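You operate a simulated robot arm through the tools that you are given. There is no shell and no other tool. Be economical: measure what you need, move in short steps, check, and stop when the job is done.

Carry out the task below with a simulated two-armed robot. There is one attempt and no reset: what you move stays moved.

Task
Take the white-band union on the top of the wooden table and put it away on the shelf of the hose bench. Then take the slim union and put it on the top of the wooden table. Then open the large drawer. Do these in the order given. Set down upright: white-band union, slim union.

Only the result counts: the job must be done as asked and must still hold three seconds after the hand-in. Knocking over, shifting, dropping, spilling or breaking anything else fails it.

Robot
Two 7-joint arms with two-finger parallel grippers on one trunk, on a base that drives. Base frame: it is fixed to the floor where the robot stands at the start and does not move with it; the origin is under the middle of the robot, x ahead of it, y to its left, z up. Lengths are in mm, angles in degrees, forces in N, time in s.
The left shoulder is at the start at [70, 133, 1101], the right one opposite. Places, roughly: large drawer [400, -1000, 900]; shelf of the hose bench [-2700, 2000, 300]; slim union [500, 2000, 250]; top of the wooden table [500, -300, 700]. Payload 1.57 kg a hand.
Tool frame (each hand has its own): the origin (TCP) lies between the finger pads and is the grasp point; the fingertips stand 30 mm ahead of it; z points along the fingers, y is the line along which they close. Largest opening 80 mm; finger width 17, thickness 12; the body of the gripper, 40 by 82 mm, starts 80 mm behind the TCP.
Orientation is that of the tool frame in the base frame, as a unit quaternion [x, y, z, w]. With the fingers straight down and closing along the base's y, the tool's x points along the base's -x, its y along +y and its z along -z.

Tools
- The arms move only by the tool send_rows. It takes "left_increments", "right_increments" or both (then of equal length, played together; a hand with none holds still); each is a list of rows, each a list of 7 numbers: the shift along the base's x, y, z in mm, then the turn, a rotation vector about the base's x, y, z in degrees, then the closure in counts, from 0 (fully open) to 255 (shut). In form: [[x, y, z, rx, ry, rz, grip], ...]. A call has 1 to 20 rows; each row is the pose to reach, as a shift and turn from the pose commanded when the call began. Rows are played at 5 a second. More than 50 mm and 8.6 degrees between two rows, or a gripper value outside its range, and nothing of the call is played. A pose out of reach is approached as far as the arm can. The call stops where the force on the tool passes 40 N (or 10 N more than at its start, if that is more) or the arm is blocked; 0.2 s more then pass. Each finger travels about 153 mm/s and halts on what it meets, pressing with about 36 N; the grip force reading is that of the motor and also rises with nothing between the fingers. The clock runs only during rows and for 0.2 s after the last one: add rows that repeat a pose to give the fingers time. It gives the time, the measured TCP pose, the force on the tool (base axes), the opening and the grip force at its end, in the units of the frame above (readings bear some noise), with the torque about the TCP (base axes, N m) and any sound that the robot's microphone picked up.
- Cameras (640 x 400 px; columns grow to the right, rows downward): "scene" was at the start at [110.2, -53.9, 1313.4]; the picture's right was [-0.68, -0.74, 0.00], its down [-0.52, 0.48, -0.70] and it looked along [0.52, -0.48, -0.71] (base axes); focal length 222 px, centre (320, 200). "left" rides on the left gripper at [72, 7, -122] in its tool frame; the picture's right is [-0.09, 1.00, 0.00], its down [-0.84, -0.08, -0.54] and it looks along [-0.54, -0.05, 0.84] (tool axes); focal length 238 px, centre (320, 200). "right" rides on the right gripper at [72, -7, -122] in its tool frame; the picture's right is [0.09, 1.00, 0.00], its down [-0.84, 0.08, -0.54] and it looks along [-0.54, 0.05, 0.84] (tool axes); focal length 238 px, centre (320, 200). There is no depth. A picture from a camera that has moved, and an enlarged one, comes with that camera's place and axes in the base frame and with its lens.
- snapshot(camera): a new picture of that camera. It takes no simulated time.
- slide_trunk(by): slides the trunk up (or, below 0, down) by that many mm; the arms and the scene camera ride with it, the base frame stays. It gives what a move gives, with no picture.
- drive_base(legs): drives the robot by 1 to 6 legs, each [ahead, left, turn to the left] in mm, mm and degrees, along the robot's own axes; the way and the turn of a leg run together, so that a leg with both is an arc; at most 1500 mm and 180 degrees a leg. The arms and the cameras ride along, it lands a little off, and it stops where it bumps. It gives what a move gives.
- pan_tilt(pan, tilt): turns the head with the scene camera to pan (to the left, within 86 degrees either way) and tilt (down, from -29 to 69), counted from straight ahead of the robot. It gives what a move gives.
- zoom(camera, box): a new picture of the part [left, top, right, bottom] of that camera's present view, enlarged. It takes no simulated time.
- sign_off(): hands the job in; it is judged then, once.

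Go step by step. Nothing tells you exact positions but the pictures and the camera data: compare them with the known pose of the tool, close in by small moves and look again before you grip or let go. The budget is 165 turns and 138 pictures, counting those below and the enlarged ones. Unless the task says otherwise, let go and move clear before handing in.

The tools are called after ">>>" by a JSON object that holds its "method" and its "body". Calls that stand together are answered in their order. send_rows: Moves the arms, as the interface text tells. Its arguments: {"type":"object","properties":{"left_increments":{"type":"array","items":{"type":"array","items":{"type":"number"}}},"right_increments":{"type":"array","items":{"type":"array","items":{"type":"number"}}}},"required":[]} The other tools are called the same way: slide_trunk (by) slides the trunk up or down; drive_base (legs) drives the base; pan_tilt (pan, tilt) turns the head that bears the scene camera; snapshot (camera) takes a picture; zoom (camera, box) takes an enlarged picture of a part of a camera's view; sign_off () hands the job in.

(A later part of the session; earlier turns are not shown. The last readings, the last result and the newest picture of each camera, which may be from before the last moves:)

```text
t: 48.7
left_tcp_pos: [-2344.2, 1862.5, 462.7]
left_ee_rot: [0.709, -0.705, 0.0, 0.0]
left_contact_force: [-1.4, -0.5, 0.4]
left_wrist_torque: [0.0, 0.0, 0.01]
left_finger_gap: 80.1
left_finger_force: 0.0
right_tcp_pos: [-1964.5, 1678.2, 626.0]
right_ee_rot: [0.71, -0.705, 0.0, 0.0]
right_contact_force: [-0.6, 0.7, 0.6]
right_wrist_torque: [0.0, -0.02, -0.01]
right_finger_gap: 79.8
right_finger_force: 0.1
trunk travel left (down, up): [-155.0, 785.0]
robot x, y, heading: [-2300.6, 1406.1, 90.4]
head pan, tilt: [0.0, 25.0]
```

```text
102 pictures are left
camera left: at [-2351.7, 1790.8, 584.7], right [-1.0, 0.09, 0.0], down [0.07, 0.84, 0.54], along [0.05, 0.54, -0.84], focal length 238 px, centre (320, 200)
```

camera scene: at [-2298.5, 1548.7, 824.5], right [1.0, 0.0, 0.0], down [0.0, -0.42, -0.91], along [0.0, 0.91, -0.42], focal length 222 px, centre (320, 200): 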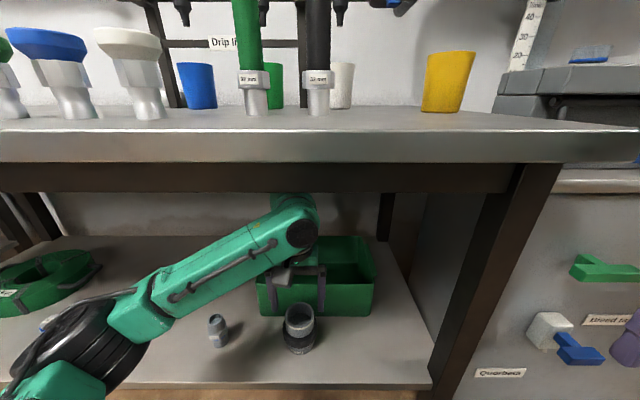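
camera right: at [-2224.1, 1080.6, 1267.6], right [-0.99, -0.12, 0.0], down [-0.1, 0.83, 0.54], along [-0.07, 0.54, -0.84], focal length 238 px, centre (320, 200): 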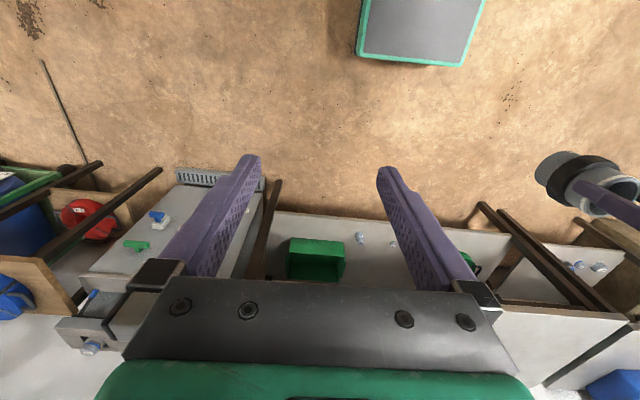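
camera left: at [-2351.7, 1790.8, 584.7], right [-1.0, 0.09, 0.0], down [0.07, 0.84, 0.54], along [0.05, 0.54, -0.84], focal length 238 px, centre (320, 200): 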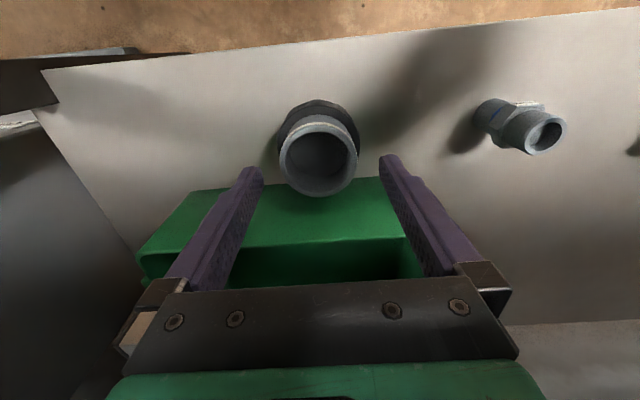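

The white-band union stands upright on the shelf. I withdraw straight back, clear of the bench.

>>> {"method": "send_rows", "body": {"left_increments": [[0, -45, 0, 0, 0, 0, 0], [0, -90, 5, 0, 0, 0, 0], [0, -135, 10, 0, 0, 0, 0], [0, -170, 10, 0, 0, 0, 0], [0, -170, 10, 0, 0, 0, 0]]}}

>>> {"method": "drive_base", "body": {"legs": [[-500, 0, 0]]}}

>>> {"method": "snapshot", "body": {"camera": "scene"}}

```text
t: 49.9
left_tcp_pos: [-2344.4, 1692.5, 472.9]
left_ee_rot: [0.709, -0.705, 0.0, 0.0]
left_contact_force: [0.2, 0.4, 0.2]
left_wrist_torque: [0.01, 0.0, -0.03]
left_finger_gap: 80.0
left_finger_force: 0.1
right_tcp_pos: [-1964.8, 1678.3, 626.0]
right_ee_rot: [0.709, -0.705, 0.0, 0.0]
right_contact_force: [-0.8, 1.1, -0.2]
right_wrist_torque: [-0.01, 0.02, -0.01]
right_finger_gap: 79.9
right_finger_force: 0.1
trunk travel left (down, up): [-155.0, 785.0]
robot x, y, heading: [-2298.4, 1405.2, 90.3]
head pan, tilt: [0.0, 25.0]
```

```text
t: 52.9
left_tcp_pos: [-2341.8, 1184.7, 472.3]
left_ee_rot: [0.71, -0.705, 0.0, 0.0]
left_contact_force: [-0.4, -0.8, -0.3]
left_wrist_torque: [0.0, -0.01, 0.02]
left_finger_gap: 79.8
left_finger_force: 0.1
right_tcp_pos: [-1963.2, 1170.5, 625.9]
right_ee_rot: [0.71, -0.705, 0.0, 0.0]
right_contact_force: [-0.1, 0.7, 0.3]
right_wrist_torque: [0.02, -0.04, 0.0]
right_finger_gap: 80.0
right_finger_force: 0.1
trunk travel left (down, up): [-155.0, 785.0]
robot x, y, heading: [-2298.1, 898.1, 90.2]
head pan, tilt: [0.0, 25.0]
```

```text
101 pictures are left
camera scene: at [-2295.8, 1040.9, 824.6], right [1.0, 0.01, 0.0], down [0.0, -0.42, -0.91], along [-0.01, 0.91, -0.42], focal length 222 px, centre (320, 200)
```

scene: 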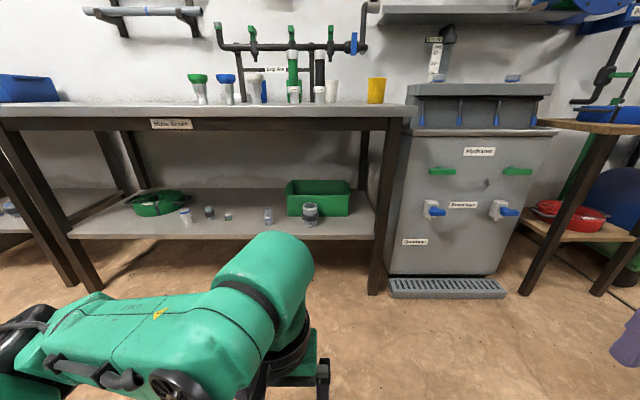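

Done there. Now I drive sideways along the wall toward the valve bench for the slim union.

>>> {"method": "drive_base", "body": {"legs": [[0, -1200, 0], [0, -1200, 0]]}}

>>> {"method": "pan_tilt", "body": {"pan": -15, "tilt": 25}}

>>> {"method": "snapshot", "body": {"camera": "scene"}}

```text
t: 64.5
left_tcp_pos: [22.1, 1182.6, 472.3]
left_ee_rot: [-0.703, 0.711, 0.0, 0.001]
left_contact_force: [0.2, 0.4, -0.5]
left_wrist_torque: [0.0, -0.01, -0.01]
left_finger_gap: 79.8
left_finger_force: 0.0
right_tcp_pos: [400.9, 1161.8, 626.3]
right_ee_rot: [-0.703, 0.711, 0.0, 0.0]
right_contact_force: [0.3, -0.1, 0.7]
right_wrist_torque: [-0.03, -0.01, 0.02]
right_finger_gap: 80.0
right_finger_force: 0.0
trunk travel left (down, up): [-155.0, 785.0]
robot x, y, heading: [64.1, 892.3, 89.4]
head pan, tilt: [0.0, 25.0]
```

```text
t: 65.2
left_tcp_pos: [21.2, 1182.2, 472.5]
left_ee_rot: [-0.703, 0.711, 0.0, -0.001]
left_contact_force: [0.1, 0.9, -0.1]
left_wrist_torque: [-0.04, 0.0, -0.01]
left_finger_gap: 80.0
left_finger_force: 0.0
right_tcp_pos: [400.1, 1159.9, 625.6]
right_ee_rot: [-0.703, 0.712, 0.0, -0.001]
right_contact_force: [0.2, -0.1, -0.4]
right_wrist_torque: [0.02, 0.0, -0.01]
right_finger_gap: 80.0
right_finger_force: 0.1
trunk travel left (down, up): [-155.0, 785.0]
robot x, y, heading: [65.1, 888.6, 89.3]
head pan, tilt: [-15.0, 25.0]
```

```text
100 pictures are left
camera scene: at [88.5, 1033.9, 824.5], right [0.96, -0.27, 0.0], down [-0.11, -0.41, -0.91], along [0.24, 0.87, -0.42], focal length 222 px, centre (320, 200)
```

scene: 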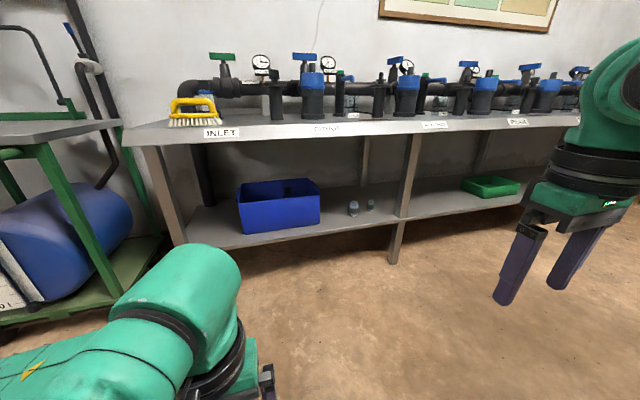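

>>> {"method": "zoom", "body": {"camera": "scene", "box": [320, 180, 400, 230]}}

>>> {"method": "zoom", "body": {"camera": "scene", "box": [400, 160, 560, 260]}}

```text
8.00 times, centred on (360, 205) of scene
camera zoom: at [88.5, 1033.9, 824.5], right [0.96, -0.27, 0.0], down [-0.11, -0.41, -0.91], along [0.24, 0.87, -0.42], focal length 1779 px, centre (0, 160)
```

zoom: 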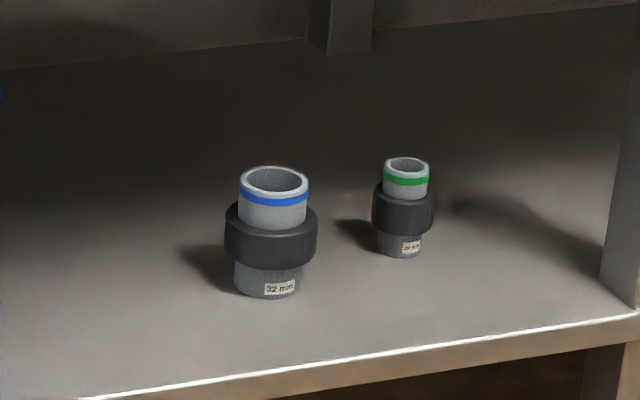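

```text
4.00 times, centred on (480, 210) of scene
camera zoom: at [88.5, 1033.9, 824.5], right [0.96, -0.27, 0.0], down [-0.11, -0.41, -0.91], along [0.24, 0.87, -0.42], focal length 889 px, centre (-320, 160)
```

zoom: 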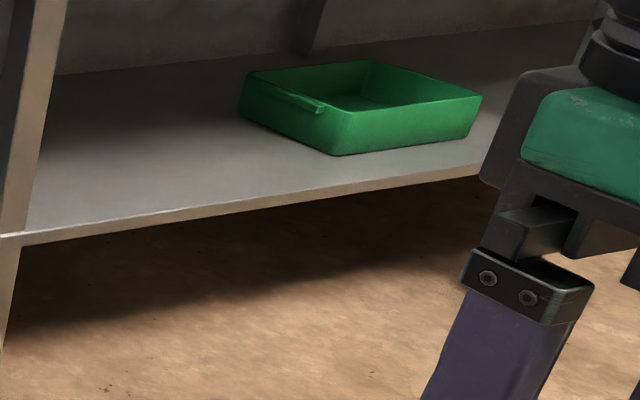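

Two unions stand on this shelf (32 mm blue band, 20 mm green band). I move nearer to measure them and check other candidates.

>>> {"method": "drive_base", "body": {"legs": [[300, -400, 0]]}}

>>> {"method": "pan_tilt", "body": {"pan": 0, "tilt": 30}}

>>> {"method": "snapshot", "body": {"camera": "scene"}}

```text
t: 68.2
left_tcp_pos: [423.2, 1477.8, 472.1]
left_ee_rot: [-0.704, 0.71, 0.0, 0.0]
left_contact_force: [1.3, -0.3, 0.2]
left_wrist_torque: [0.0, 0.02, -0.02]
left_finger_gap: 79.9
left_finger_force: 0.1
right_tcp_pos: [803.1, 1455.3, 625.6]
right_ee_rot: [-0.703, 0.711, 0.0, 0.0]
right_contact_force: [-0.8, -0.8, -0.7]
right_wrist_torque: [0.03, 0.0, 0.03]
right_finger_gap: 80.0
right_finger_force: 0.1
trunk travel left (down, up): [-155.0, 785.0]
robot x, y, heading: [467.9, 1186.4, 89.4]
head pan, tilt: [-15.0, 25.0]
```

```text
t: 69.0
left_tcp_pos: [424.0, 1477.7, 473.3]
left_ee_rot: [-0.703, 0.711, 0.0, 0.0]
left_contact_force: [-0.7, 0.1, 0.9]
left_wrist_torque: [-0.03, 0.0, 0.01]
left_finger_gap: 80.0
left_finger_force: 0.1
right_tcp_pos: [803.8, 1456.7, 627.0]
right_ee_rot: [-0.703, 0.711, 0.0, 0.0]
right_contact_force: [0.4, -0.2, 0.0]
right_wrist_torque: [-0.02, 0.01, 0.03]
right_finger_gap: 79.8
right_finger_force: 0.1
trunk travel left (down, up): [-155.0, 785.0]
robot x, y, heading: [463.0, 1187.9, 89.6]
head pan, tilt: [0.0, 30.0]
```

```text
97 pictures are left
camera scene: at [467.5, 1331.2, 816.6], right [1.0, -0.01, 0.0], down [-0.01, -0.5, -0.87], along [0.01, 0.87, -0.5], focal length 222 px, centre (320, 200)
```

scene: 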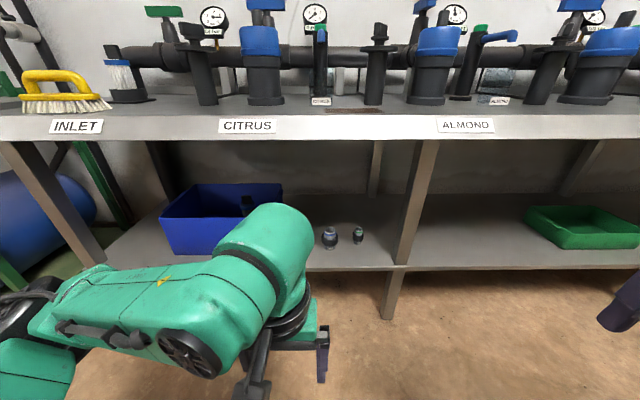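

>>> {"method": "zoom", "body": {"camera": "scene", "box": [304, 210, 384, 260]}}

>>> {"method": "zoom", "body": {"camera": "scene", "box": [150, 170, 310, 270]}}

```text
8.00 times, centred on (344, 235) of scene
camera zoom: at [467.5, 1331.2, 816.6], right [1.0, -0.01, 0.0], down [-0.01, -0.5, -0.87], along [0.01, 0.87, -0.5], focal length 1779 px, centre (128, -80)
```

zoom: 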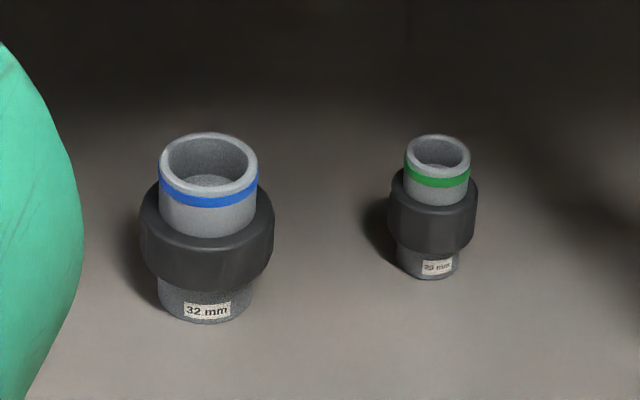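

```text
4.00 times, centred on (230, 220) of scene
camera zoom: at [467.5, 1331.2, 816.6], right [1.0, -0.01, 0.0], down [-0.01, -0.5, -0.87], along [0.01, 0.87, -0.5], focal length 889 px, centre (680, 120)
```

zoom: 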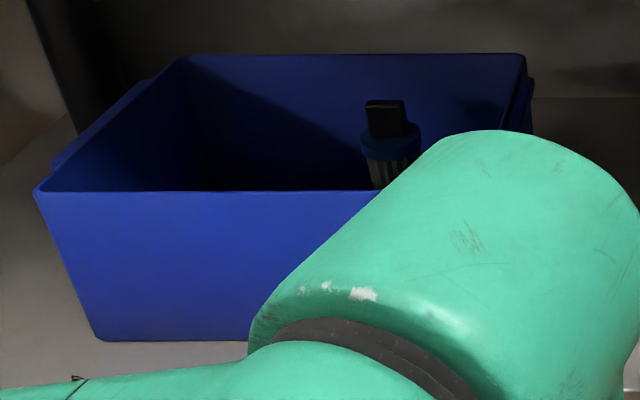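

The slim union is taken as the 20/25 mm green-band one at about [616, 1984], with a collar ~42 mm wide. A pitched hand will keep the wrist and elbow out of the shelf bay; I try a 36° pitch here in free space.

>>> {"method": "send_rows", "body": {"left_increments": [[0, 5, -10, 6, 0, 0, 0], [0, 10, -20, 12, 0, 0, 0], [0, 15, -30, 18, 0, 0, 0], [0, 20, -40, 24, 0, 0, 0], [0, 25, -50, 30, 0, 0, 0], [0, 30, -60, 36, 0, 0, 0], [0, 30, -60, 36, 0, 0, 0]]}}

>>> {"method": "snapshot", "body": {"camera": "scene"}}

>>> {"method": "snapshot", "body": {"camera": "left"}}

```text
t: 70.5
left_tcp_pos: [464.8, 1532.4, 421.8]
left_ee_rot: [0.692, -0.688, -0.155, -0.155]
left_contact_force: [-0.5, 0.2, 0.3]
left_wrist_torque: [0.02, 0.0, -0.04]
left_finger_gap: 79.9
left_finger_force: 0.1
left hand out of reach, approached as far as the arm can: row 1, 2, 3, 4, 5, 6, 7
right_tcp_pos: [803.9, 1457.1, 626.2]
right_ee_rot: [-0.703, 0.711, 0.0, 0.0]
right_contact_force: [0.5, -0.1, 0.6]
right_wrist_torque: [0.02, 0.01, -0.01]
right_finger_gap: 79.8
right_finger_force: 0.0
trunk travel left (down, up): [-155.0, 785.0]
robot x, y, heading: [462.9, 1189.2, 89.6]
head pan, tilt: [0.0, 30.0]
```

```text
94 pictures are left
camera scene: at [467.6, 1331.1, 816.6], right [1.0, -0.01, 0.0], down [-0.01, -0.5, -0.87], along [0.01, 0.87, -0.5], focal length 222 px, centre (320, 200)
```

scene: 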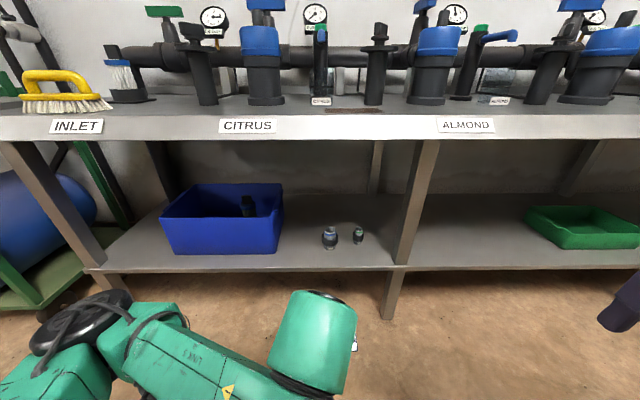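

```text
93 pictures are left
camera left: at [457.8, 1414.7, 502.5], right [-1.0, 0.08, 0.04], down [0.07, 0.53, 0.85], along [0.05, 0.85, -0.53], focal length 238 px, centre (320, 200)
```

left: 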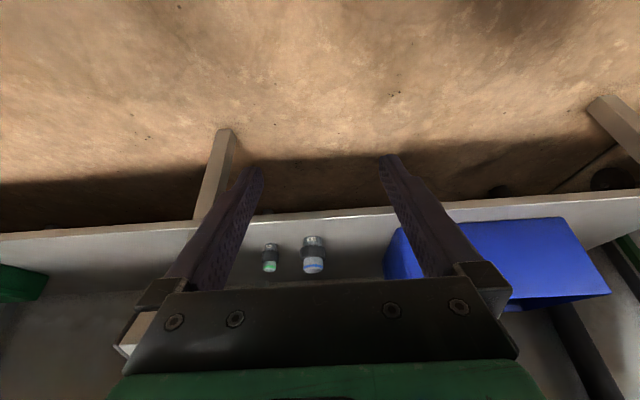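

The pitch was only partly reached. I try it farther out from the body, where the arm is freer.

>>> {"method": "send_rows", "body": {"left_increments": [[0, 40, 0, 0, 0, 0, 0], [0, 80, 0, 0, 0, 0, 0], [0, 120, 0, 0, 0, 0, 0], [0, 150, 0, 0, 0, 0, 0], [0, 150, 0, 0, 0, 0, 0]]}}

>>> {"method": "snapshot", "body": {"camera": "scene"}}

```text
t: 71.8
left_tcp_pos: [463.9, 1682.8, 422.0]
left_ee_rot: [0.692, -0.688, -0.154, -0.156]
left_contact_force: [0.9, 0.0, -0.3]
left_wrist_torque: [0.0, -0.03, -0.02]
left_finger_gap: 80.4
left_finger_force: 0.1
right_tcp_pos: [803.5, 1455.7, 626.4]
right_ee_rot: [-0.703, 0.711, -0.001, 0.001]
right_contact_force: [0.2, 0.2, 0.6]
right_wrist_torque: [-0.01, -0.02, 0.02]
right_finger_gap: 80.0
right_finger_force: 0.0
trunk travel left (down, up): [-155.0, 785.0]
robot x, y, heading: [465.0, 1191.8, 89.3]
head pan, tilt: [0.0, 30.0]
```

```text
92 pictures are left
camera scene: at [467.5, 1331.2, 816.6], right [1.0, -0.01, 0.0], down [-0.01, -0.5, -0.87], along [0.01, 0.87, -0.5], focal length 222 px, centre (320, 200)
```

scene: 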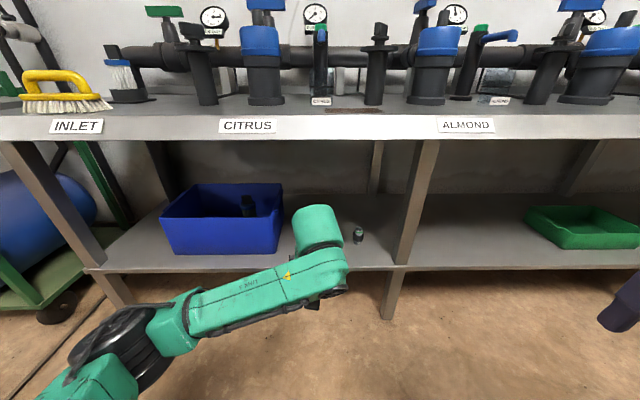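

The pose works farther out. I test it at the grasp height (z≈300) here in free space with a bit more pitch.

>>> {"method": "send_rows", "body": {"left_increments": [[0, 0, -30, 3, 0, 0, 0], [0, 0, -60, 6, 0, 0, 0], [0, 0, -90, 9, 0, 0, 0], [0, 0, -120, 12, 0, 0, 0], [0, 0, -120, 12, 0, 0, 0]]}}

>>> {"method": "snapshot", "body": {"camera": "scene"}}

>>> {"method": "snapshot", "body": {"camera": "left"}}

```text
t: 73.0
left_tcp_pos: [463.0, 1682.0, 302.7]
left_ee_rot: [0.671, -0.668, -0.225, -0.228]
left_contact_force: [-0.7, 0.0, -0.3]
left_wrist_torque: [0.0, -0.01, 0.0]
left_finger_gap: 79.9
left_finger_force: 0.1
right_tcp_pos: [804.4, 1457.1, 625.4]
right_ee_rot: [-0.703, 0.711, 0.0, 0.0]
right_contact_force: [-0.9, -0.3, -0.7]
right_wrist_torque: [0.03, 0.02, 0.01]
right_finger_gap: 79.9
right_finger_force: 0.1
trunk travel left (down, up): [-155.0, 785.0]
robot x, y, heading: [468.9, 1193.8, 89.5]
head pan, tilt: [0.0, 30.0]
```

```text
91 pictures are left
camera scene: at [467.5, 1331.2, 816.6], right [1.0, -0.01, 0.0], down [-0.01, -0.5, -0.87], along [0.01, 0.87, -0.5], focal length 222 px, centre (320, 200)
```

scene: 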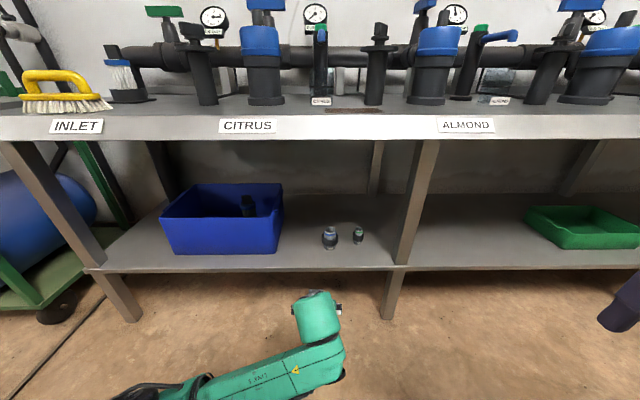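

```text
90 pictures are left
camera left: at [456.2, 1550.9, 354.9], right [-1.0, 0.07, 0.05], down [0.07, 0.34, 0.94], along [0.05, 0.94, -0.34], focal length 238 px, centre (320, 200)
```

left: 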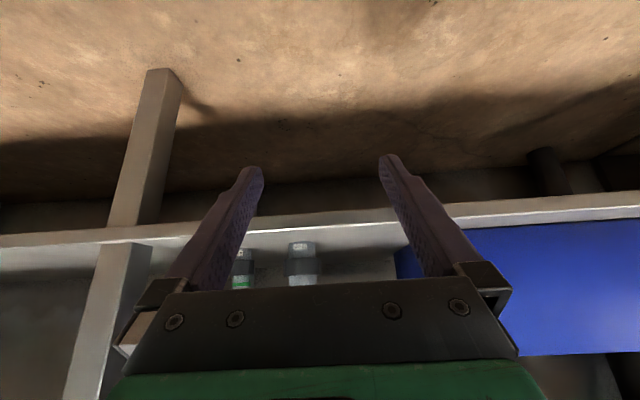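

The posture fits: elbow stays in front of the shelf edge. I raise the hand, lift the trunk slightly, and drive to line up with the slim union.

>>> {"method": "send_rows", "body": {"left_increments": [[0, 0, 35, 0, 0, 0, 0], [0, 0, 70, 0, 0, 0, 0], [0, 0, 70, 0, 0, 0, 0]]}}

>>> {"method": "slide_trunk", "body": {"by": 60}}

>>> {"method": "drive_base", "body": {"legs": [[0, -153, 0.6], [150, 0, 0]]}}

>>> {"method": "snapshot", "body": {"camera": "scene"}}

>>> {"method": "snapshot", "body": {"camera": "left"}}

```text
t: 73.8
left_tcp_pos: [462.9, 1682.5, 373.5]
left_ee_rot: [0.672, -0.668, -0.226, -0.227]
left_contact_force: [-0.4, 0.5, -0.7]
left_wrist_torque: [-0.02, 0.02, 0.01]
left_finger_gap: 80.2
left_finger_force: 0.1
right_tcp_pos: [802.5, 1456.1, 625.9]
right_ee_rot: [-0.704, 0.71, 0.001, 0.0]
right_contact_force: [-1.4, 0.5, -0.4]
right_wrist_torque: [0.0, 0.0, -0.01]
right_finger_gap: 80.3
right_finger_force: 0.1
trunk travel left (down, up): [-155.0, 785.0]
robot x, y, heading: [466.9, 1188.0, 89.5]
head pan, tilt: [0.0, 30.0]
```

```text
t: 74.8
left_tcp_pos: [463.0, 1682.8, 433.8]
left_ee_rot: [0.672, -0.668, -0.225, -0.227]
left_contact_force: [0.0, 0.7, 0.6]
left_wrist_torque: [-0.01, 0.0, 0.02]
left_finger_gap: 79.9
left_finger_force: 0.1
right_tcp_pos: [803.1, 1457.8, 685.7]
right_ee_rot: [-0.703, 0.711, 0.0, 0.0]
right_contact_force: [-0.2, 1.2, 0.7]
right_wrist_torque: [0.04, 0.01, 0.0]
right_finger_gap: 79.7
right_finger_force: 0.1
trunk travel left (down, up): [-215.0, 725.0]
robot x, y, heading: [466.0, 1188.3, 89.4]
head pan, tilt: [0.0, 30.0]
```

```text
t: 77.1
left_tcp_pos: [612.4, 1830.5, 434.5]
left_ee_rot: [0.675, -0.666, -0.225, -0.226]
left_contact_force: [-0.3, 0.6, 0.4]
left_wrist_torque: [0.02, -0.03, -0.02]
left_finger_gap: 79.9
left_finger_force: 0.0
right_tcp_pos: [953.5, 1608.5, 686.0]
right_ee_rot: [-0.706, 0.708, -0.001, -0.001]
right_contact_force: [-0.4, -0.3, 1.3]
right_wrist_torque: [0.02, 0.01, -0.03]
right_finger_gap: 80.0
right_finger_force: 0.1
trunk travel left (down, up): [-215.0, 725.0]
robot x, y, heading: [621.5, 1335.7, 89.9]
head pan, tilt: [0.0, 30.0]
```

```text
89 pictures are left
camera scene: at [619.3, 1479.8, 876.5], right [1.0, 0.0, 0.0], down [0.0, -0.5, -0.87], along [0.0, 0.87, -0.5], focal length 222 px, centre (320, 200)
```

scene: 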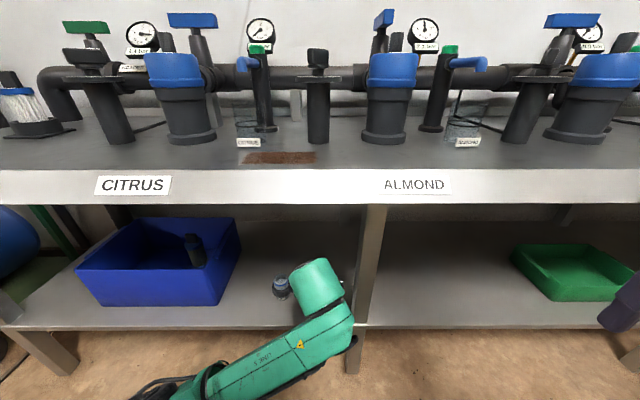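

```text
88 pictures are left
camera left: at [606.4, 1699.9, 488.3], right [-1.0, 0.06, 0.05], down [0.07, 0.34, 0.94], along [0.04, 0.94, -0.34], focal length 238 px, centre (320, 200)
```

left: 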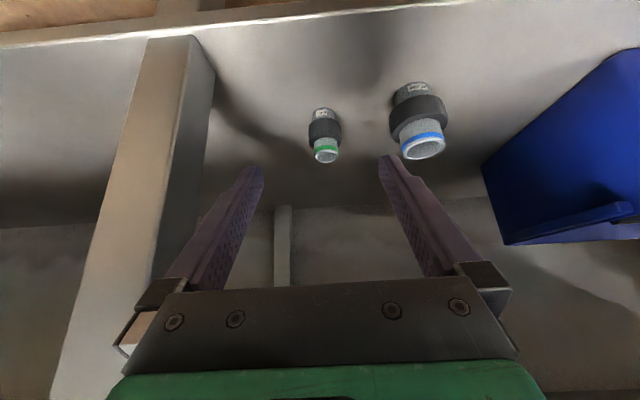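

The slim union is at about [608, 1977], rim z≈322, and the hand's x nearly fits. I advance to just above and in front of it.

>>> {"method": "send_rows", "body": {"left_increments": [[-1, 35, -10, 0, 0, 0, 0], [-2, 70, -20, 0, 0, 0, 0], [-3, 105, -34, 0, 0, 0, 0], [-3, 105, -34, 0, 0, 0, 0]]}}

>>> {"method": "snapshot", "body": {"camera": "scene"}}

>>> {"method": "snapshot", "body": {"camera": "left"}}

```text
t: 78.1
left_tcp_pos: [607.7, 1936.1, 399.6]
left_ee_rot: [0.674, -0.666, -0.226, -0.227]
left_contact_force: [0.3, 0.2, -0.9]
left_wrist_torque: [0.0, 0.01, 0.0]
left_finger_gap: 80.0
left_finger_force: 0.0
right_tcp_pos: [954.9, 1607.6, 685.2]
right_ee_rot: [-0.706, 0.708, -0.001, 0.0]
right_contact_force: [-0.1, -0.8, 0.0]
right_wrist_torque: [-0.05, -0.01, -0.01]
right_finger_gap: 80.1
right_finger_force: 0.0
trunk travel left (down, up): [-215.0, 725.0]
robot x, y, heading: [620.7, 1334.0, 90.0]
head pan, tilt: [0.0, 30.0]
```

```text
87 pictures are left
camera scene: at [619.3, 1479.6, 876.6], right [1.0, 0.0, 0.0], down [0.0, -0.5, -0.87], along [0.0, 0.87, -0.5], focal length 222 px, centre (320, 200)
```

scene: 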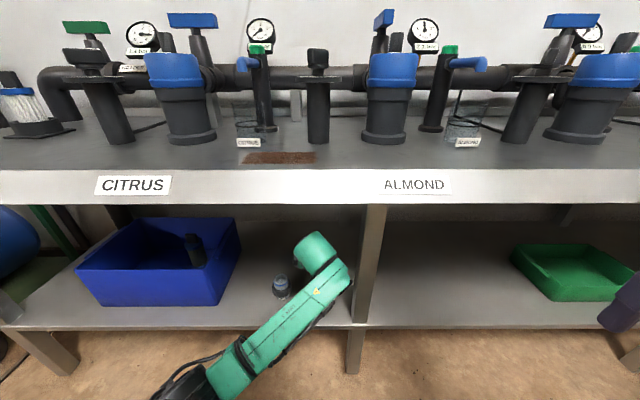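

```text
86 pictures are left
camera left: at [602.5, 1805.4, 453.8], right [-1.0, 0.06, 0.05], down [0.07, 0.34, 0.94], along [0.04, 0.94, -0.34], focal length 238 px, centre (320, 200)
```

left: 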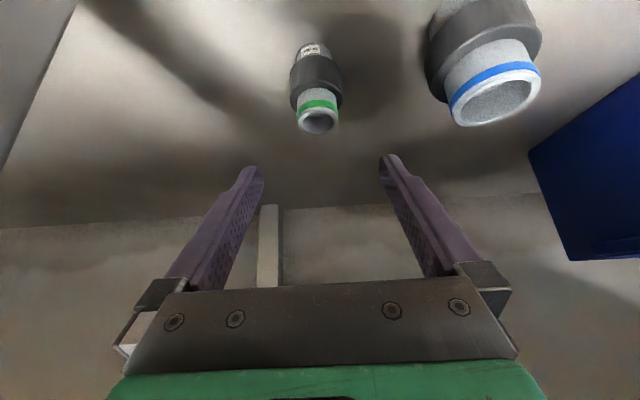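

Triangulating by apparent size puts the union nearer: about [606, 1937], rim z≈350, shelf ≈288. I descend half-way and re-check.

>>> {"method": "send_rows", "body": {"left_increments": [[-1, -5, -20, 0, 0, 0, 0], [-2, -10, -40, 0, 0, 0, 0], [-2, -10, -40, 0, 0, 0, 0]]}}

>>> {"method": "snapshot", "body": {"camera": "left"}}

>>> {"method": "zoom", "body": {"camera": "scene", "box": [180, 200, 420, 350]}}

```text
t: 78.9
left_tcp_pos: [606.9, 1927.0, 360.3]
left_ee_rot: [0.675, -0.665, -0.226, -0.226]
left_contact_force: [0.4, -0.2, 0.7]
left_wrist_torque: [0.01, -0.01, -0.01]
left_finger_gap: 79.9
left_finger_force: 0.0
right_tcp_pos: [953.7, 1607.0, 685.4]
right_ee_rot: [-0.706, 0.708, 0.0, 0.0]
right_contact_force: [-0.5, -0.3, -0.8]
right_wrist_torque: [-0.03, 0.01, -0.01]
right_finger_gap: 80.1
right_finger_force: 0.1
trunk travel left (down, up): [-215.0, 725.0]
robot x, y, heading: [617.3, 1340.3, 89.8]
head pan, tilt: [0.0, 30.0]
```

```text
85 pictures are left
camera left: at [601.0, 1795.7, 414.4], right [-1.0, 0.06, 0.05], down [0.07, 0.34, 0.94], along [0.04, 0.94, -0.34], focal length 238 px, centre (320, 200)
```

left: 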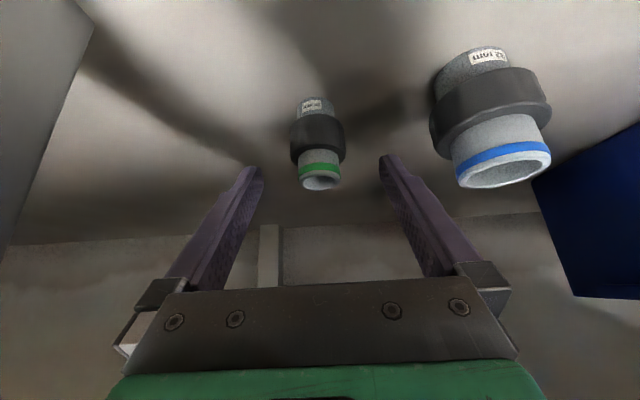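

```text
2.67 times, centred on (300, 275) of scene
camera zoom: at [619.3, 1479.6, 876.6], right [1.0, 0.0, 0.0], down [0.0, -0.5, -0.87], along [0.0, 0.87, -0.5], focal length 593 px, centre (373, 0)
```

zoom: 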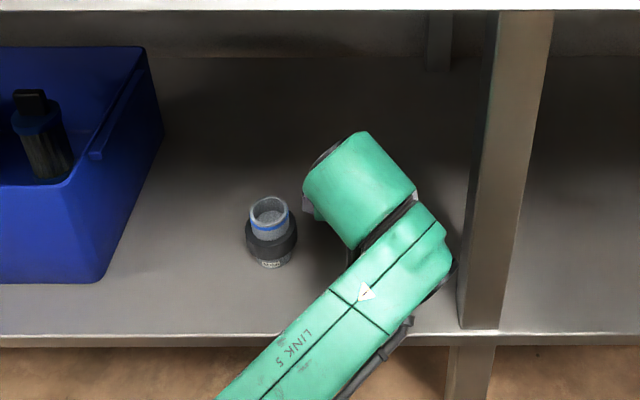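

Now consistent: union at [606, 1932], collar centre z≈320. I lower onto the collar and look before closing.

>>> {"method": "send_rows", "body": {"left_increments": [[0, 2, -17, 0, 0, 0, 0], [-1, 5, -34, 0, 0, 0, 0], [-1, 5, -34, 0, 0, 0, 0]]}}

>>> {"method": "snapshot", "body": {"camera": "left"}}

```text
t: 79.7
left_tcp_pos: [605.9, 1932.8, 325.7]
left_ee_rot: [0.674, -0.666, -0.226, -0.226]
left_contact_force: [-0.5, -0.1, 0.3]
left_wrist_torque: [0.01, -0.02, -0.01]
left_finger_gap: 80.0
left_finger_force: 0.0
right_tcp_pos: [954.1, 1606.9, 686.4]
right_ee_rot: [-0.706, 0.708, 0.0, 0.0]
right_contact_force: [0.2, -0.2, -0.2]
right_wrist_torque: [-0.03, 0.01, 0.01]
right_finger_gap: 80.0
right_finger_force: 0.1
trunk travel left (down, up): [-215.0, 725.0]
robot x, y, heading: [618.6, 1336.9, 90.0]
head pan, tilt: [0.0, 30.0]
```

```text
83 pictures are left
camera left: at [599.9, 1800.3, 379.8], right [-1.0, 0.06, 0.05], down [0.07, 0.34, 0.94], along [0.04, 0.94, -0.34], focal length 238 px, centre (320, 200)
```

left: 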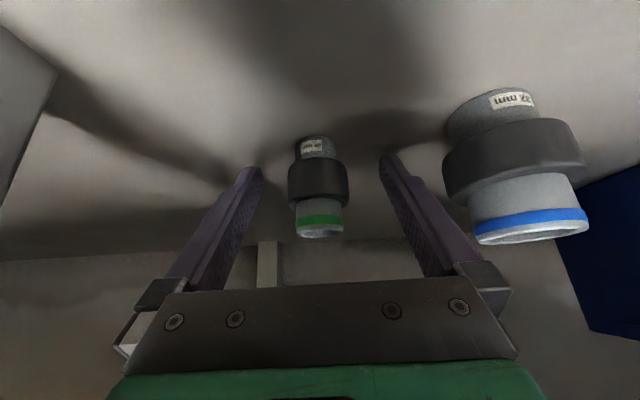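

The collar sits right at the grasp point. I close.

>>> {"method": "send_rows", "body": {"left_increments": [[0, 0, 0, 0, 0, 0, 80], [0, 0, 0, 0, 0, 0, 160], [0, 0, 0, 0, 0, 0, 255], [0, 0, 0, 0, 0, 0, 255], [0, 0, 0, 0, 0, 0, 255]]}}

>>> {"method": "snapshot", "body": {"camera": "left"}}

```text
t: 80.9
left_tcp_pos: [605.3, 1932.1, 326.3]
left_ee_rot: [0.675, -0.666, -0.226, -0.226]
left_contact_force: [-0.5, 0.1, 0.5]
left_wrist_torque: [-0.01, 0.01, 0.03]
left_finger_gap: 37.5
left_finger_force: 36.1
right_tcp_pos: [954.5, 1607.7, 687.2]
right_ee_rot: [-0.706, 0.708, -0.001, 0.0]
right_contact_force: [-0.4, 0.7, 0.0]
right_wrist_torque: [0.01, 0.0, 0.02]
right_finger_gap: 79.7
right_finger_force: 0.1
trunk travel left (down, up): [-215.0, 725.0]
robot x, y, heading: [618.7, 1337.6, 89.6]
head pan, tilt: [0.0, 30.0]
```

```text
82 pictures are left
camera left: at [599.8, 1800.3, 380.2], right [-1.0, 0.06, 0.05], down [0.07, 0.34, 0.94], along [0.04, 0.94, -0.34], focal length 238 px, centre (320, 200)
```

left: 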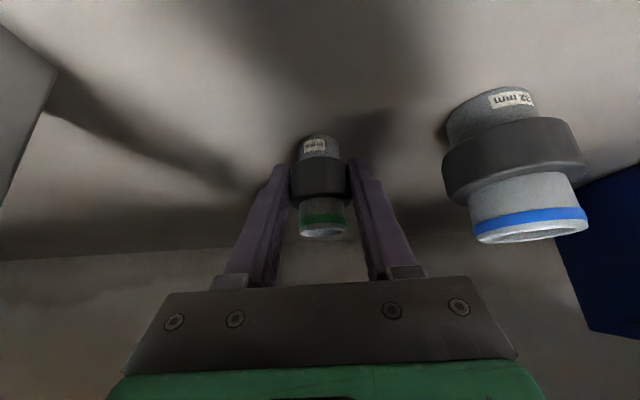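

Gripped at 37.5 mm. I lift about 60 mm, then pull back out of the bay.

>>> {"method": "send_rows", "body": {"left_increments": [[0, 0, 15, 0, 0, 0, 255], [0, -2, 40, 0, 0, 0, 255], [0, -5, 65, 0, 0, 0, 255], [0, -45, 80, 0, 0, 0, 255], [0, -90, 90, 0, 0, 0, 255], [0, -135, 100, 0, 0, 0, 255], [0, -170, 110, 0, 0, 0, 255], [0, -170, 110, 0, 0, 0, 255]]}}

>>> {"method": "snapshot", "body": {"camera": "left"}}

>>> {"method": "snapshot", "body": {"camera": "scene"}}

```text
t: 82.7
left_tcp_pos: [593.9, 1762.9, 433.0]
left_ee_rot: [0.673, -0.665, -0.244, -0.214]
left_contact_force: [-0.3, -0.3, -0.1]
left_wrist_torque: [-0.04, 0.01, -0.03]
left_finger_gap: 37.1
left_finger_force: 36.5
right_tcp_pos: [953.5, 1607.7, 684.9]
right_ee_rot: [-0.705, 0.709, -0.001, 0.0]
right_contact_force: [0.2, 0.3, -0.1]
right_wrist_torque: [-0.04, -0.02, -0.01]
right_finger_gap: 80.0
right_finger_force: 0.0
trunk travel left (down, up): [-215.0, 725.0]
robot x, y, heading: [619.0, 1340.0, 89.5]
head pan, tilt: [0.0, 30.0]
```

```text
81 pictures are left
camera left: at [592.3, 1630.6, 485.8], right [-0.99, 0.05, 0.09], down [0.1, 0.33, 0.94], along [0.02, 0.94, -0.33], focal length 238 px, centre (320, 200)
```

left: 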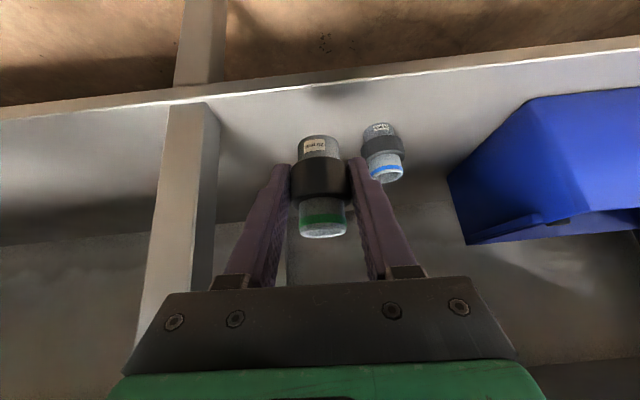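

```text
80 pictures are left
camera scene: at [619.3, 1479.5, 876.6], right [1.0, 0.0, 0.0], down [0.0, -0.5, -0.87], along [0.0, 0.87, -0.5], focal length 222 px, centre (320, 200)
```

scene: 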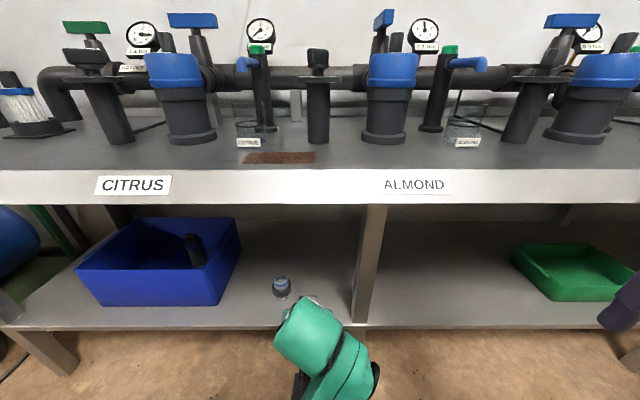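

The slim union is held and the neighbour undisturbed. I back off, raise the trunk, and drive round to the table front.

>>> {"method": "drive_base", "body": {"legs": [[-300, 0, 0], [0, 850, 0]]}}

>>> {"method": "slide_trunk", "body": {"by": 400}}

>>> {"method": "drive_base", "body": {"legs": [[0, 0, -89.5], [0, -1000, 0]]}}

>>> {"method": "pan_tilt", "body": {"pan": 0, "tilt": 45}}

>>> {"method": "snapshot", "body": {"camera": "scene"}}

```text
t: 88.9
left_tcp_pos: [-251.2, 1460.4, 428.9]
left_ee_rot: [-0.669, 0.67, 0.239, 0.213]
left_contact_force: [0.0, -1.0, -0.5]
left_wrist_torque: [0.02, 0.02, -0.04]
left_finger_gap: 37.0
left_finger_force: 36.1
right_tcp_pos: [104.9, 1305.6, 685.1]
right_ee_rot: [-0.704, 0.71, 0.0, 0.0]
right_contact_force: [0.4, 0.9, -0.1]
right_wrist_torque: [0.02, -0.03, 0.01]
right_finger_gap: 79.9
right_finger_force: 0.0
trunk travel left (down, up): [-215.0, 725.0]
robot x, y, heading: [-232.9, 1040.9, 89.2]
head pan, tilt: [0.0, 30.0]
```

```text
t: 92.7
left_tcp_pos: [-252.4, 1459.9, 829.5]
left_ee_rot: [-0.669, 0.67, 0.241, 0.211]
left_contact_force: [0.3, 0.0, -1.2]
left_wrist_torque: [0.0, 0.0, 0.01]
left_finger_gap: 37.0
left_finger_force: 36.0
right_tcp_pos: [104.9, 1305.8, 1085.7]
right_ee_rot: [-0.704, 0.71, 0.0, 0.0]
right_contact_force: [0.7, -0.4, -0.2]
right_wrist_torque: [0.01, 0.01, -0.01]
right_finger_gap: 80.4
right_finger_force: 0.1
trunk travel left (down, up): [-615.0, 325.0]
robot x, y, heading: [-232.9, 1037.2, 89.4]
head pan, tilt: [0.0, 30.0]
```

```text
t: 101.6
left_tcp_pos: [248.8, 81.8, 829.4]
left_ee_rot: [-0.036, 0.947, 0.032, 0.318]
left_contact_force: [-0.2, 0.3, -0.7]
left_wrist_torque: [-0.01, 0.01, 0.01]
left_finger_gap: 37.0
left_finger_force: 36.5
right_tcp_pos: [123.2, -286.8, 1084.7]
right_ee_rot: [-0.033, 0.999, 0.0, 0.0]
right_contact_force: [-0.5, 0.2, 0.0]
right_wrist_torque: [-0.01, 0.02, 0.01]
right_finger_gap: 80.3
right_finger_force: 0.1
trunk travel left (down, up): [-615.0, 325.0]
robot x, y, heading: [-173.3, 30.2, 4.0]
head pan, tilt: [0.0, 30.0]
```

```text
t: 102.4
left_tcp_pos: [250.0, 82.0, 829.5]
left_ee_rot: [-0.036, 0.947, 0.034, 0.319]
left_contact_force: [0.3, -0.4, -0.1]
left_wrist_torque: [0.01, 0.05, -0.01]
left_finger_gap: 36.7
left_finger_force: 35.8
right_tcp_pos: [123.9, -287.4, 1085.2]
right_ee_rot: [-0.033, 0.999, 0.0, 0.0]
right_contact_force: [-0.3, 0.1, 0.4]
right_wrist_torque: [0.02, -0.02, -0.01]
right_finger_gap: 79.8
right_finger_force: 0.0
trunk travel left (down, up): [-615.0, 325.0]
robot x, y, heading: [-167.9, 30.4, 4.1]
head pan, tilt: [0.0, 45.0]
```

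```text
79 pictures are left
camera scene: at [-38.4, 38.5, 1254.0], right [0.07, -1.0, 0.0], down [-0.7, -0.05, -0.71], along [0.71, 0.05, -0.71], focal length 222 px, centre (320, 200)
```

scene: 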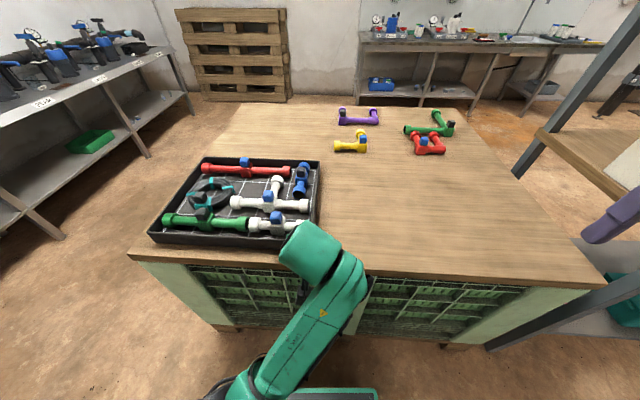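

I square up, raise the trunk to the original height, and move over the free part of the table.

>>> {"method": "slide_trunk", "body": {"by": 60}}

>>> {"method": "drive_base", "body": {"legs": [[0, 0, -4.1], [0, -100, 0], [165, 0, 0]]}}

>>> {"method": "snapshot", "body": {"camera": "scene"}}

>>> {"method": "snapshot", "body": {"camera": "left"}}

```text
t: 103.4
left_tcp_pos: [250.0, 82.9, 889.2]
left_ee_rot: [-0.036, 0.947, 0.033, 0.319]
left_contact_force: [-0.5, -0.2, 0.0]
left_wrist_torque: [0.01, -0.02, 0.0]
left_finger_gap: 36.6
left_finger_force: 36.3
right_tcp_pos: [123.4, -287.1, 1145.5]
right_ee_rot: [-0.034, 0.999, 0.001, 0.0]
right_contact_force: [-0.7, -0.5, -0.6]
right_wrist_torque: [-0.02, 0.0, -0.01]
right_finger_gap: 79.8
right_finger_force: 0.1
trunk travel left (down, up): [-675.0, 265.0]
robot x, y, heading: [-169.8, 26.6, 4.0]
head pan, tilt: [0.0, 45.0]
```

```text
t: 106.0
left_tcp_pos: [412.1, -48.1, 888.6]
left_ee_rot: [-0.003, 0.947, 0.022, 0.32]
left_contact_force: [0.1, -0.4, -0.6]
left_wrist_torque: [-0.02, -0.03, -0.02]
left_finger_gap: 36.9
left_finger_force: 35.6
right_tcp_pos: [259.4, -406.2, 1146.0]
right_ee_rot: [0.002, 1.0, 0.0, 0.0]
right_contact_force: [0.4, 0.3, -0.3]
right_wrist_torque: [-0.04, -0.02, 0.02]
right_finger_gap: 79.9
right_finger_force: 0.0
trunk travel left (down, up): [-675.0, 265.0]
robot x, y, heading: [-8.0, -69.6, -0.2]
head pan, tilt: [0.0, 45.0]
```

```text
78 pictures are left
camera scene: at [122.1, -69.3, 1314.1], right [0.0, -1.0, 0.0], down [-0.71, 0.0, -0.71], along [0.71, 0.0, -0.71], focal length 222 px, centre (320, 200)
```

scene: 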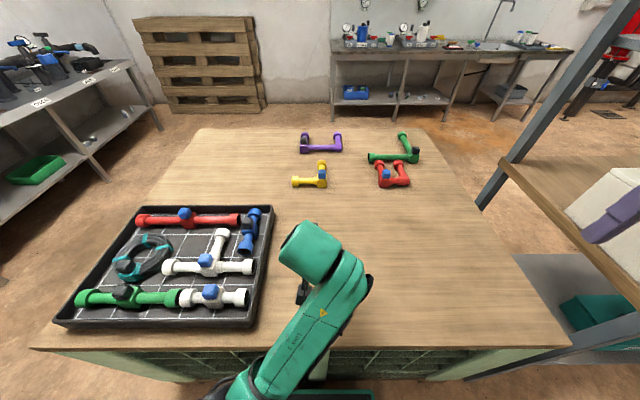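

```text
77 pictures are left
camera left: at [281.2, -45.3, 943.3], right [0.06, 0.99, 0.1], down [0.34, -0.11, 0.94], along [0.94, -0.02, -0.34], focal length 238 px, centre (320, 200)
```

left: 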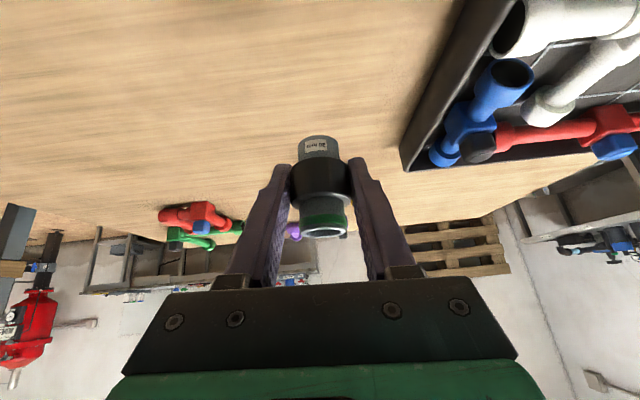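

Over the free area; I move to about [500, -85] at z≈800 while correcting a 2.5° roll so the union hangs upright.

>>> {"method": "send_rows", "body": {"left_increments": [[30, -10, -25, -1, 0, 0, 255], [60, -25, -50, -2, 0, 0, 255], [88, -37, -75, -2.5, 0, 0, 255], [88, -37, -90, -2.5, 0, 0, 255], [88, -37, -90, -2.5, 0, 0, 255]]}}

>>> {"method": "snapshot", "body": {"camera": "left"}}

>>> {"method": "snapshot", "body": {"camera": "scene"}}

```text
t: 107.4
left_tcp_pos: [504.0, -35.2, 775.8]
left_ee_rot: [-0.001, 0.945, 0.063, 0.321]
left_contact_force: [0.2, -0.5, 7.6]
left_wrist_torque: [-0.08, 0.0, 0.01]
left_finger_gap: 36.6
left_finger_force: 35.4
right_tcp_pos: [259.2, -405.8, 1147.0]
right_ee_rot: [0.002, 1.0, 0.0, 0.0]
right_contact_force: [-0.5, -0.5, 0.4]
right_wrist_torque: [0.03, 0.04, 0.02]
right_finger_gap: 79.9
right_finger_force: 0.0
trunk travel left (down, up): [-675.0, 265.0]
robot x, y, heading: [-7.6, -72.2, -0.1]
head pan, tilt: [0.0, 45.0]
stopped in row 5 (left hand): the arm was blocked; the commanded pose is now the measured one
```

```text
76 pictures are left
camera left: at [372.6, -40.3, 830.6], right [0.03, 0.98, 0.17], down [0.34, -0.17, 0.92], along [0.94, 0.03, -0.34], focal length 238 px, centre (320, 200)
```

left: 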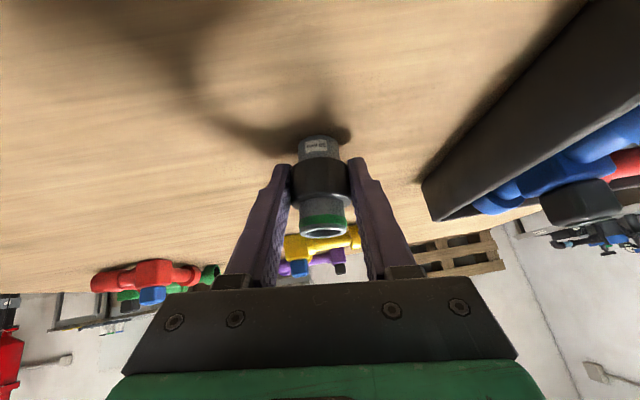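

```text
75 pictures are left
camera scene: at [121.3, -69.9, 1314.2], right [0.0, -1.0, 0.0], down [-0.71, 0.0, -0.71], along [0.71, 0.0, -0.71], focal length 222 px, centre (320, 200)
```

scene: 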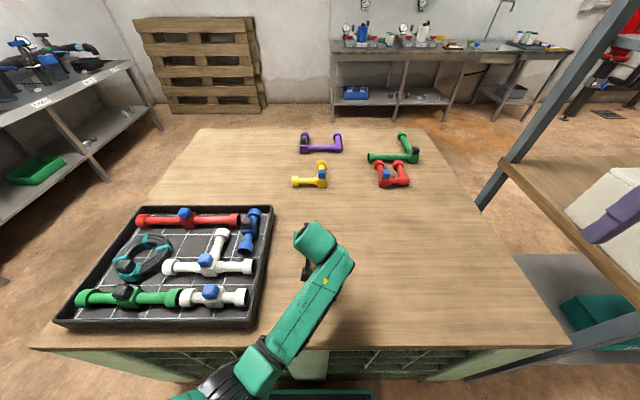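

The hand drifted and the tilted union just touched the table. I lift 50 mm and then correct the roll.

>>> {"method": "send_rows", "body": {"left_increments": [[0, 0, 25, 0, 0, 0, 255], [0, 0, 50, 0, 0, 0, 255], [0, 0, 50, 0, 0, 0, 255]]}}

>>> {"method": "send_rows", "body": {"left_increments": [[0, -10, 0, -3, 0, 0, 255], [0, -20, 0, -6.8, 0, 0, 255], [0, -20, 0, -6.8, 0, 0, 255], [0, -20, 0, -6.8, 0, 0, 255]]}}

>>> {"method": "snapshot", "body": {"camera": "left"}}

```text
t: 108.4
left_tcp_pos: [503.9, -3.9, 807.2]
left_ee_rot: [0.004, 0.945, 0.106, 0.31]
left_contact_force: [-0.4, -0.1, -0.7]
left_wrist_torque: [-0.01, 0.01, 0.0]
left_finger_gap: 36.9
left_finger_force: 35.9
right_tcp_pos: [260.1, -405.6, 1145.4]
right_ee_rot: [0.002, 1.0, 0.0, -0.001]
right_contact_force: [0.0, -0.1, 1.1]
right_wrist_torque: [-0.01, 0.01, 0.01]
right_finger_gap: 80.0
right_finger_force: 0.1
trunk travel left (down, up): [-675.0, 265.0]
robot x, y, heading: [-14.1, -68.1, -0.3]
head pan, tilt: [0.0, 45.0]
stopped in row 3 (left hand): the arm was blocked; the commanded pose is now the measured one
```

```text
t: 109.4
left_tcp_pos: [506.1, -5.8, 800.9]
left_ee_rot: [-0.013, 0.947, 0.072, 0.312]
left_contact_force: [0.2, 0.1, 0.0]
left_wrist_torque: [0.03, -0.03, 0.02]
left_finger_gap: 36.4
left_finger_force: 35.7
right_tcp_pos: [260.3, -405.5, 1145.6]
right_ee_rot: [0.002, 1.0, 0.0, 0.0]
right_contact_force: [-0.6, 0.9, 0.5]
right_wrist_torque: [0.0, -0.01, 0.01]
right_finger_gap: 79.9
right_finger_force: 0.0
trunk travel left (down, up): [-675.0, 265.0]
robot x, y, heading: [-5.8, -68.9, -0.3]
head pan, tilt: [0.0, 45.0]
```

```text
74 pictures are left
camera left: at [376.2, -15.1, 857.3], right [0.0, 0.98, 0.18], down [0.36, -0.17, 0.92], along [0.93, 0.06, -0.35], focal length 238 px, centre (320, 200)
```

left: 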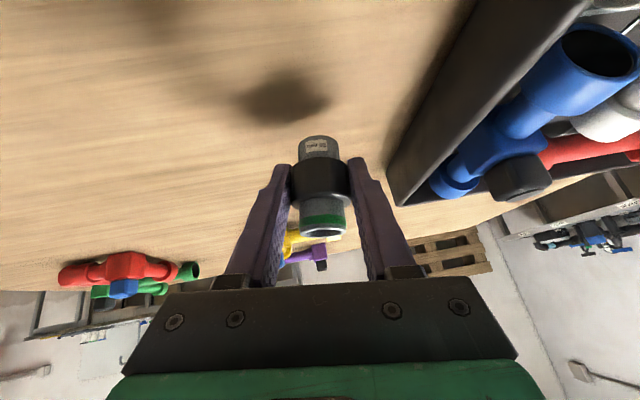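

The arm itself seems blocked by something away from the tool. I look at the elbow.

>>> {"method": "pan_tilt", "body": {"pan": 25, "tilt": 65}}

>>> {"method": "snapshot", "body": {"camera": "scene"}}

>>> {"method": "snapshot", "body": {"camera": "right"}}

```text
t: 110.3
left_tcp_pos: [505.5, -6.3, 801.2]
left_ee_rot: [-0.012, 0.948, 0.072, 0.311]
left_contact_force: [0.9, -0.1, 0.4]
left_wrist_torque: [0.0, 0.0, 0.02]
left_finger_gap: 36.4
left_finger_force: 36.1
right_tcp_pos: [260.4, -406.2, 1145.2]
right_ee_rot: [0.002, 1.0, 0.0, -0.001]
right_contact_force: [-0.1, 0.9, -0.3]
right_wrist_torque: [0.03, 0.01, -0.01]
right_finger_gap: 80.0
right_finger_force: 0.1
trunk travel left (down, up): [-675.0, 265.0]
robot x, y, heading: [-10.2, -68.7, -0.1]
head pan, tilt: [25.0, 65.0]
```

```text
73 pictures are left
camera scene: at [96.9, -43.9, 1289.0], right [0.42, -0.91, 0.0], down [-0.82, -0.38, -0.42], along [0.38, 0.18, -0.91], focal length 222 px, centre (320, 200)
```

scene: 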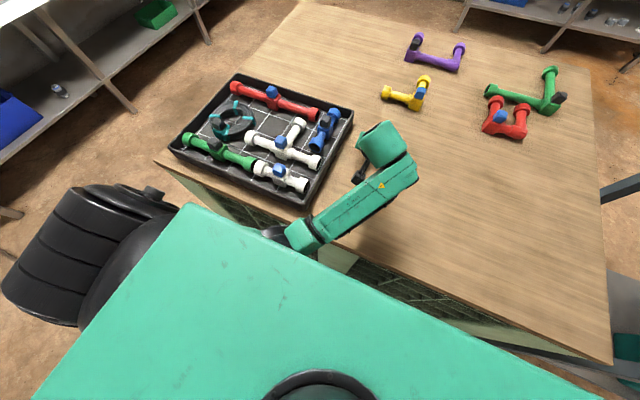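

```text
72 pictures are left
camera right: at [187.0, -412.3, 1267.6], right [-0.09, 1.0, 0.0], down [0.84, 0.07, 0.54], along [0.54, 0.05, -0.84], focal length 238 px, centre (320, 200)
```

right: 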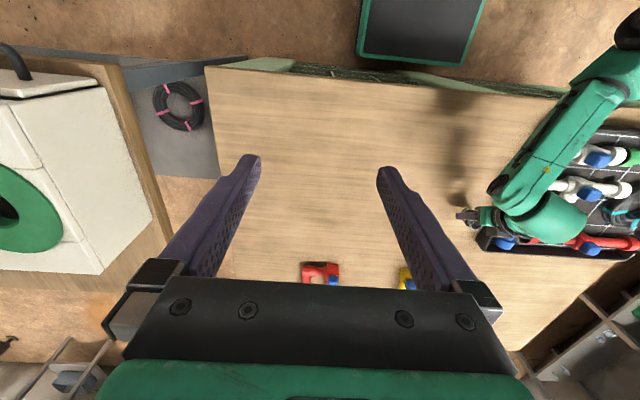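

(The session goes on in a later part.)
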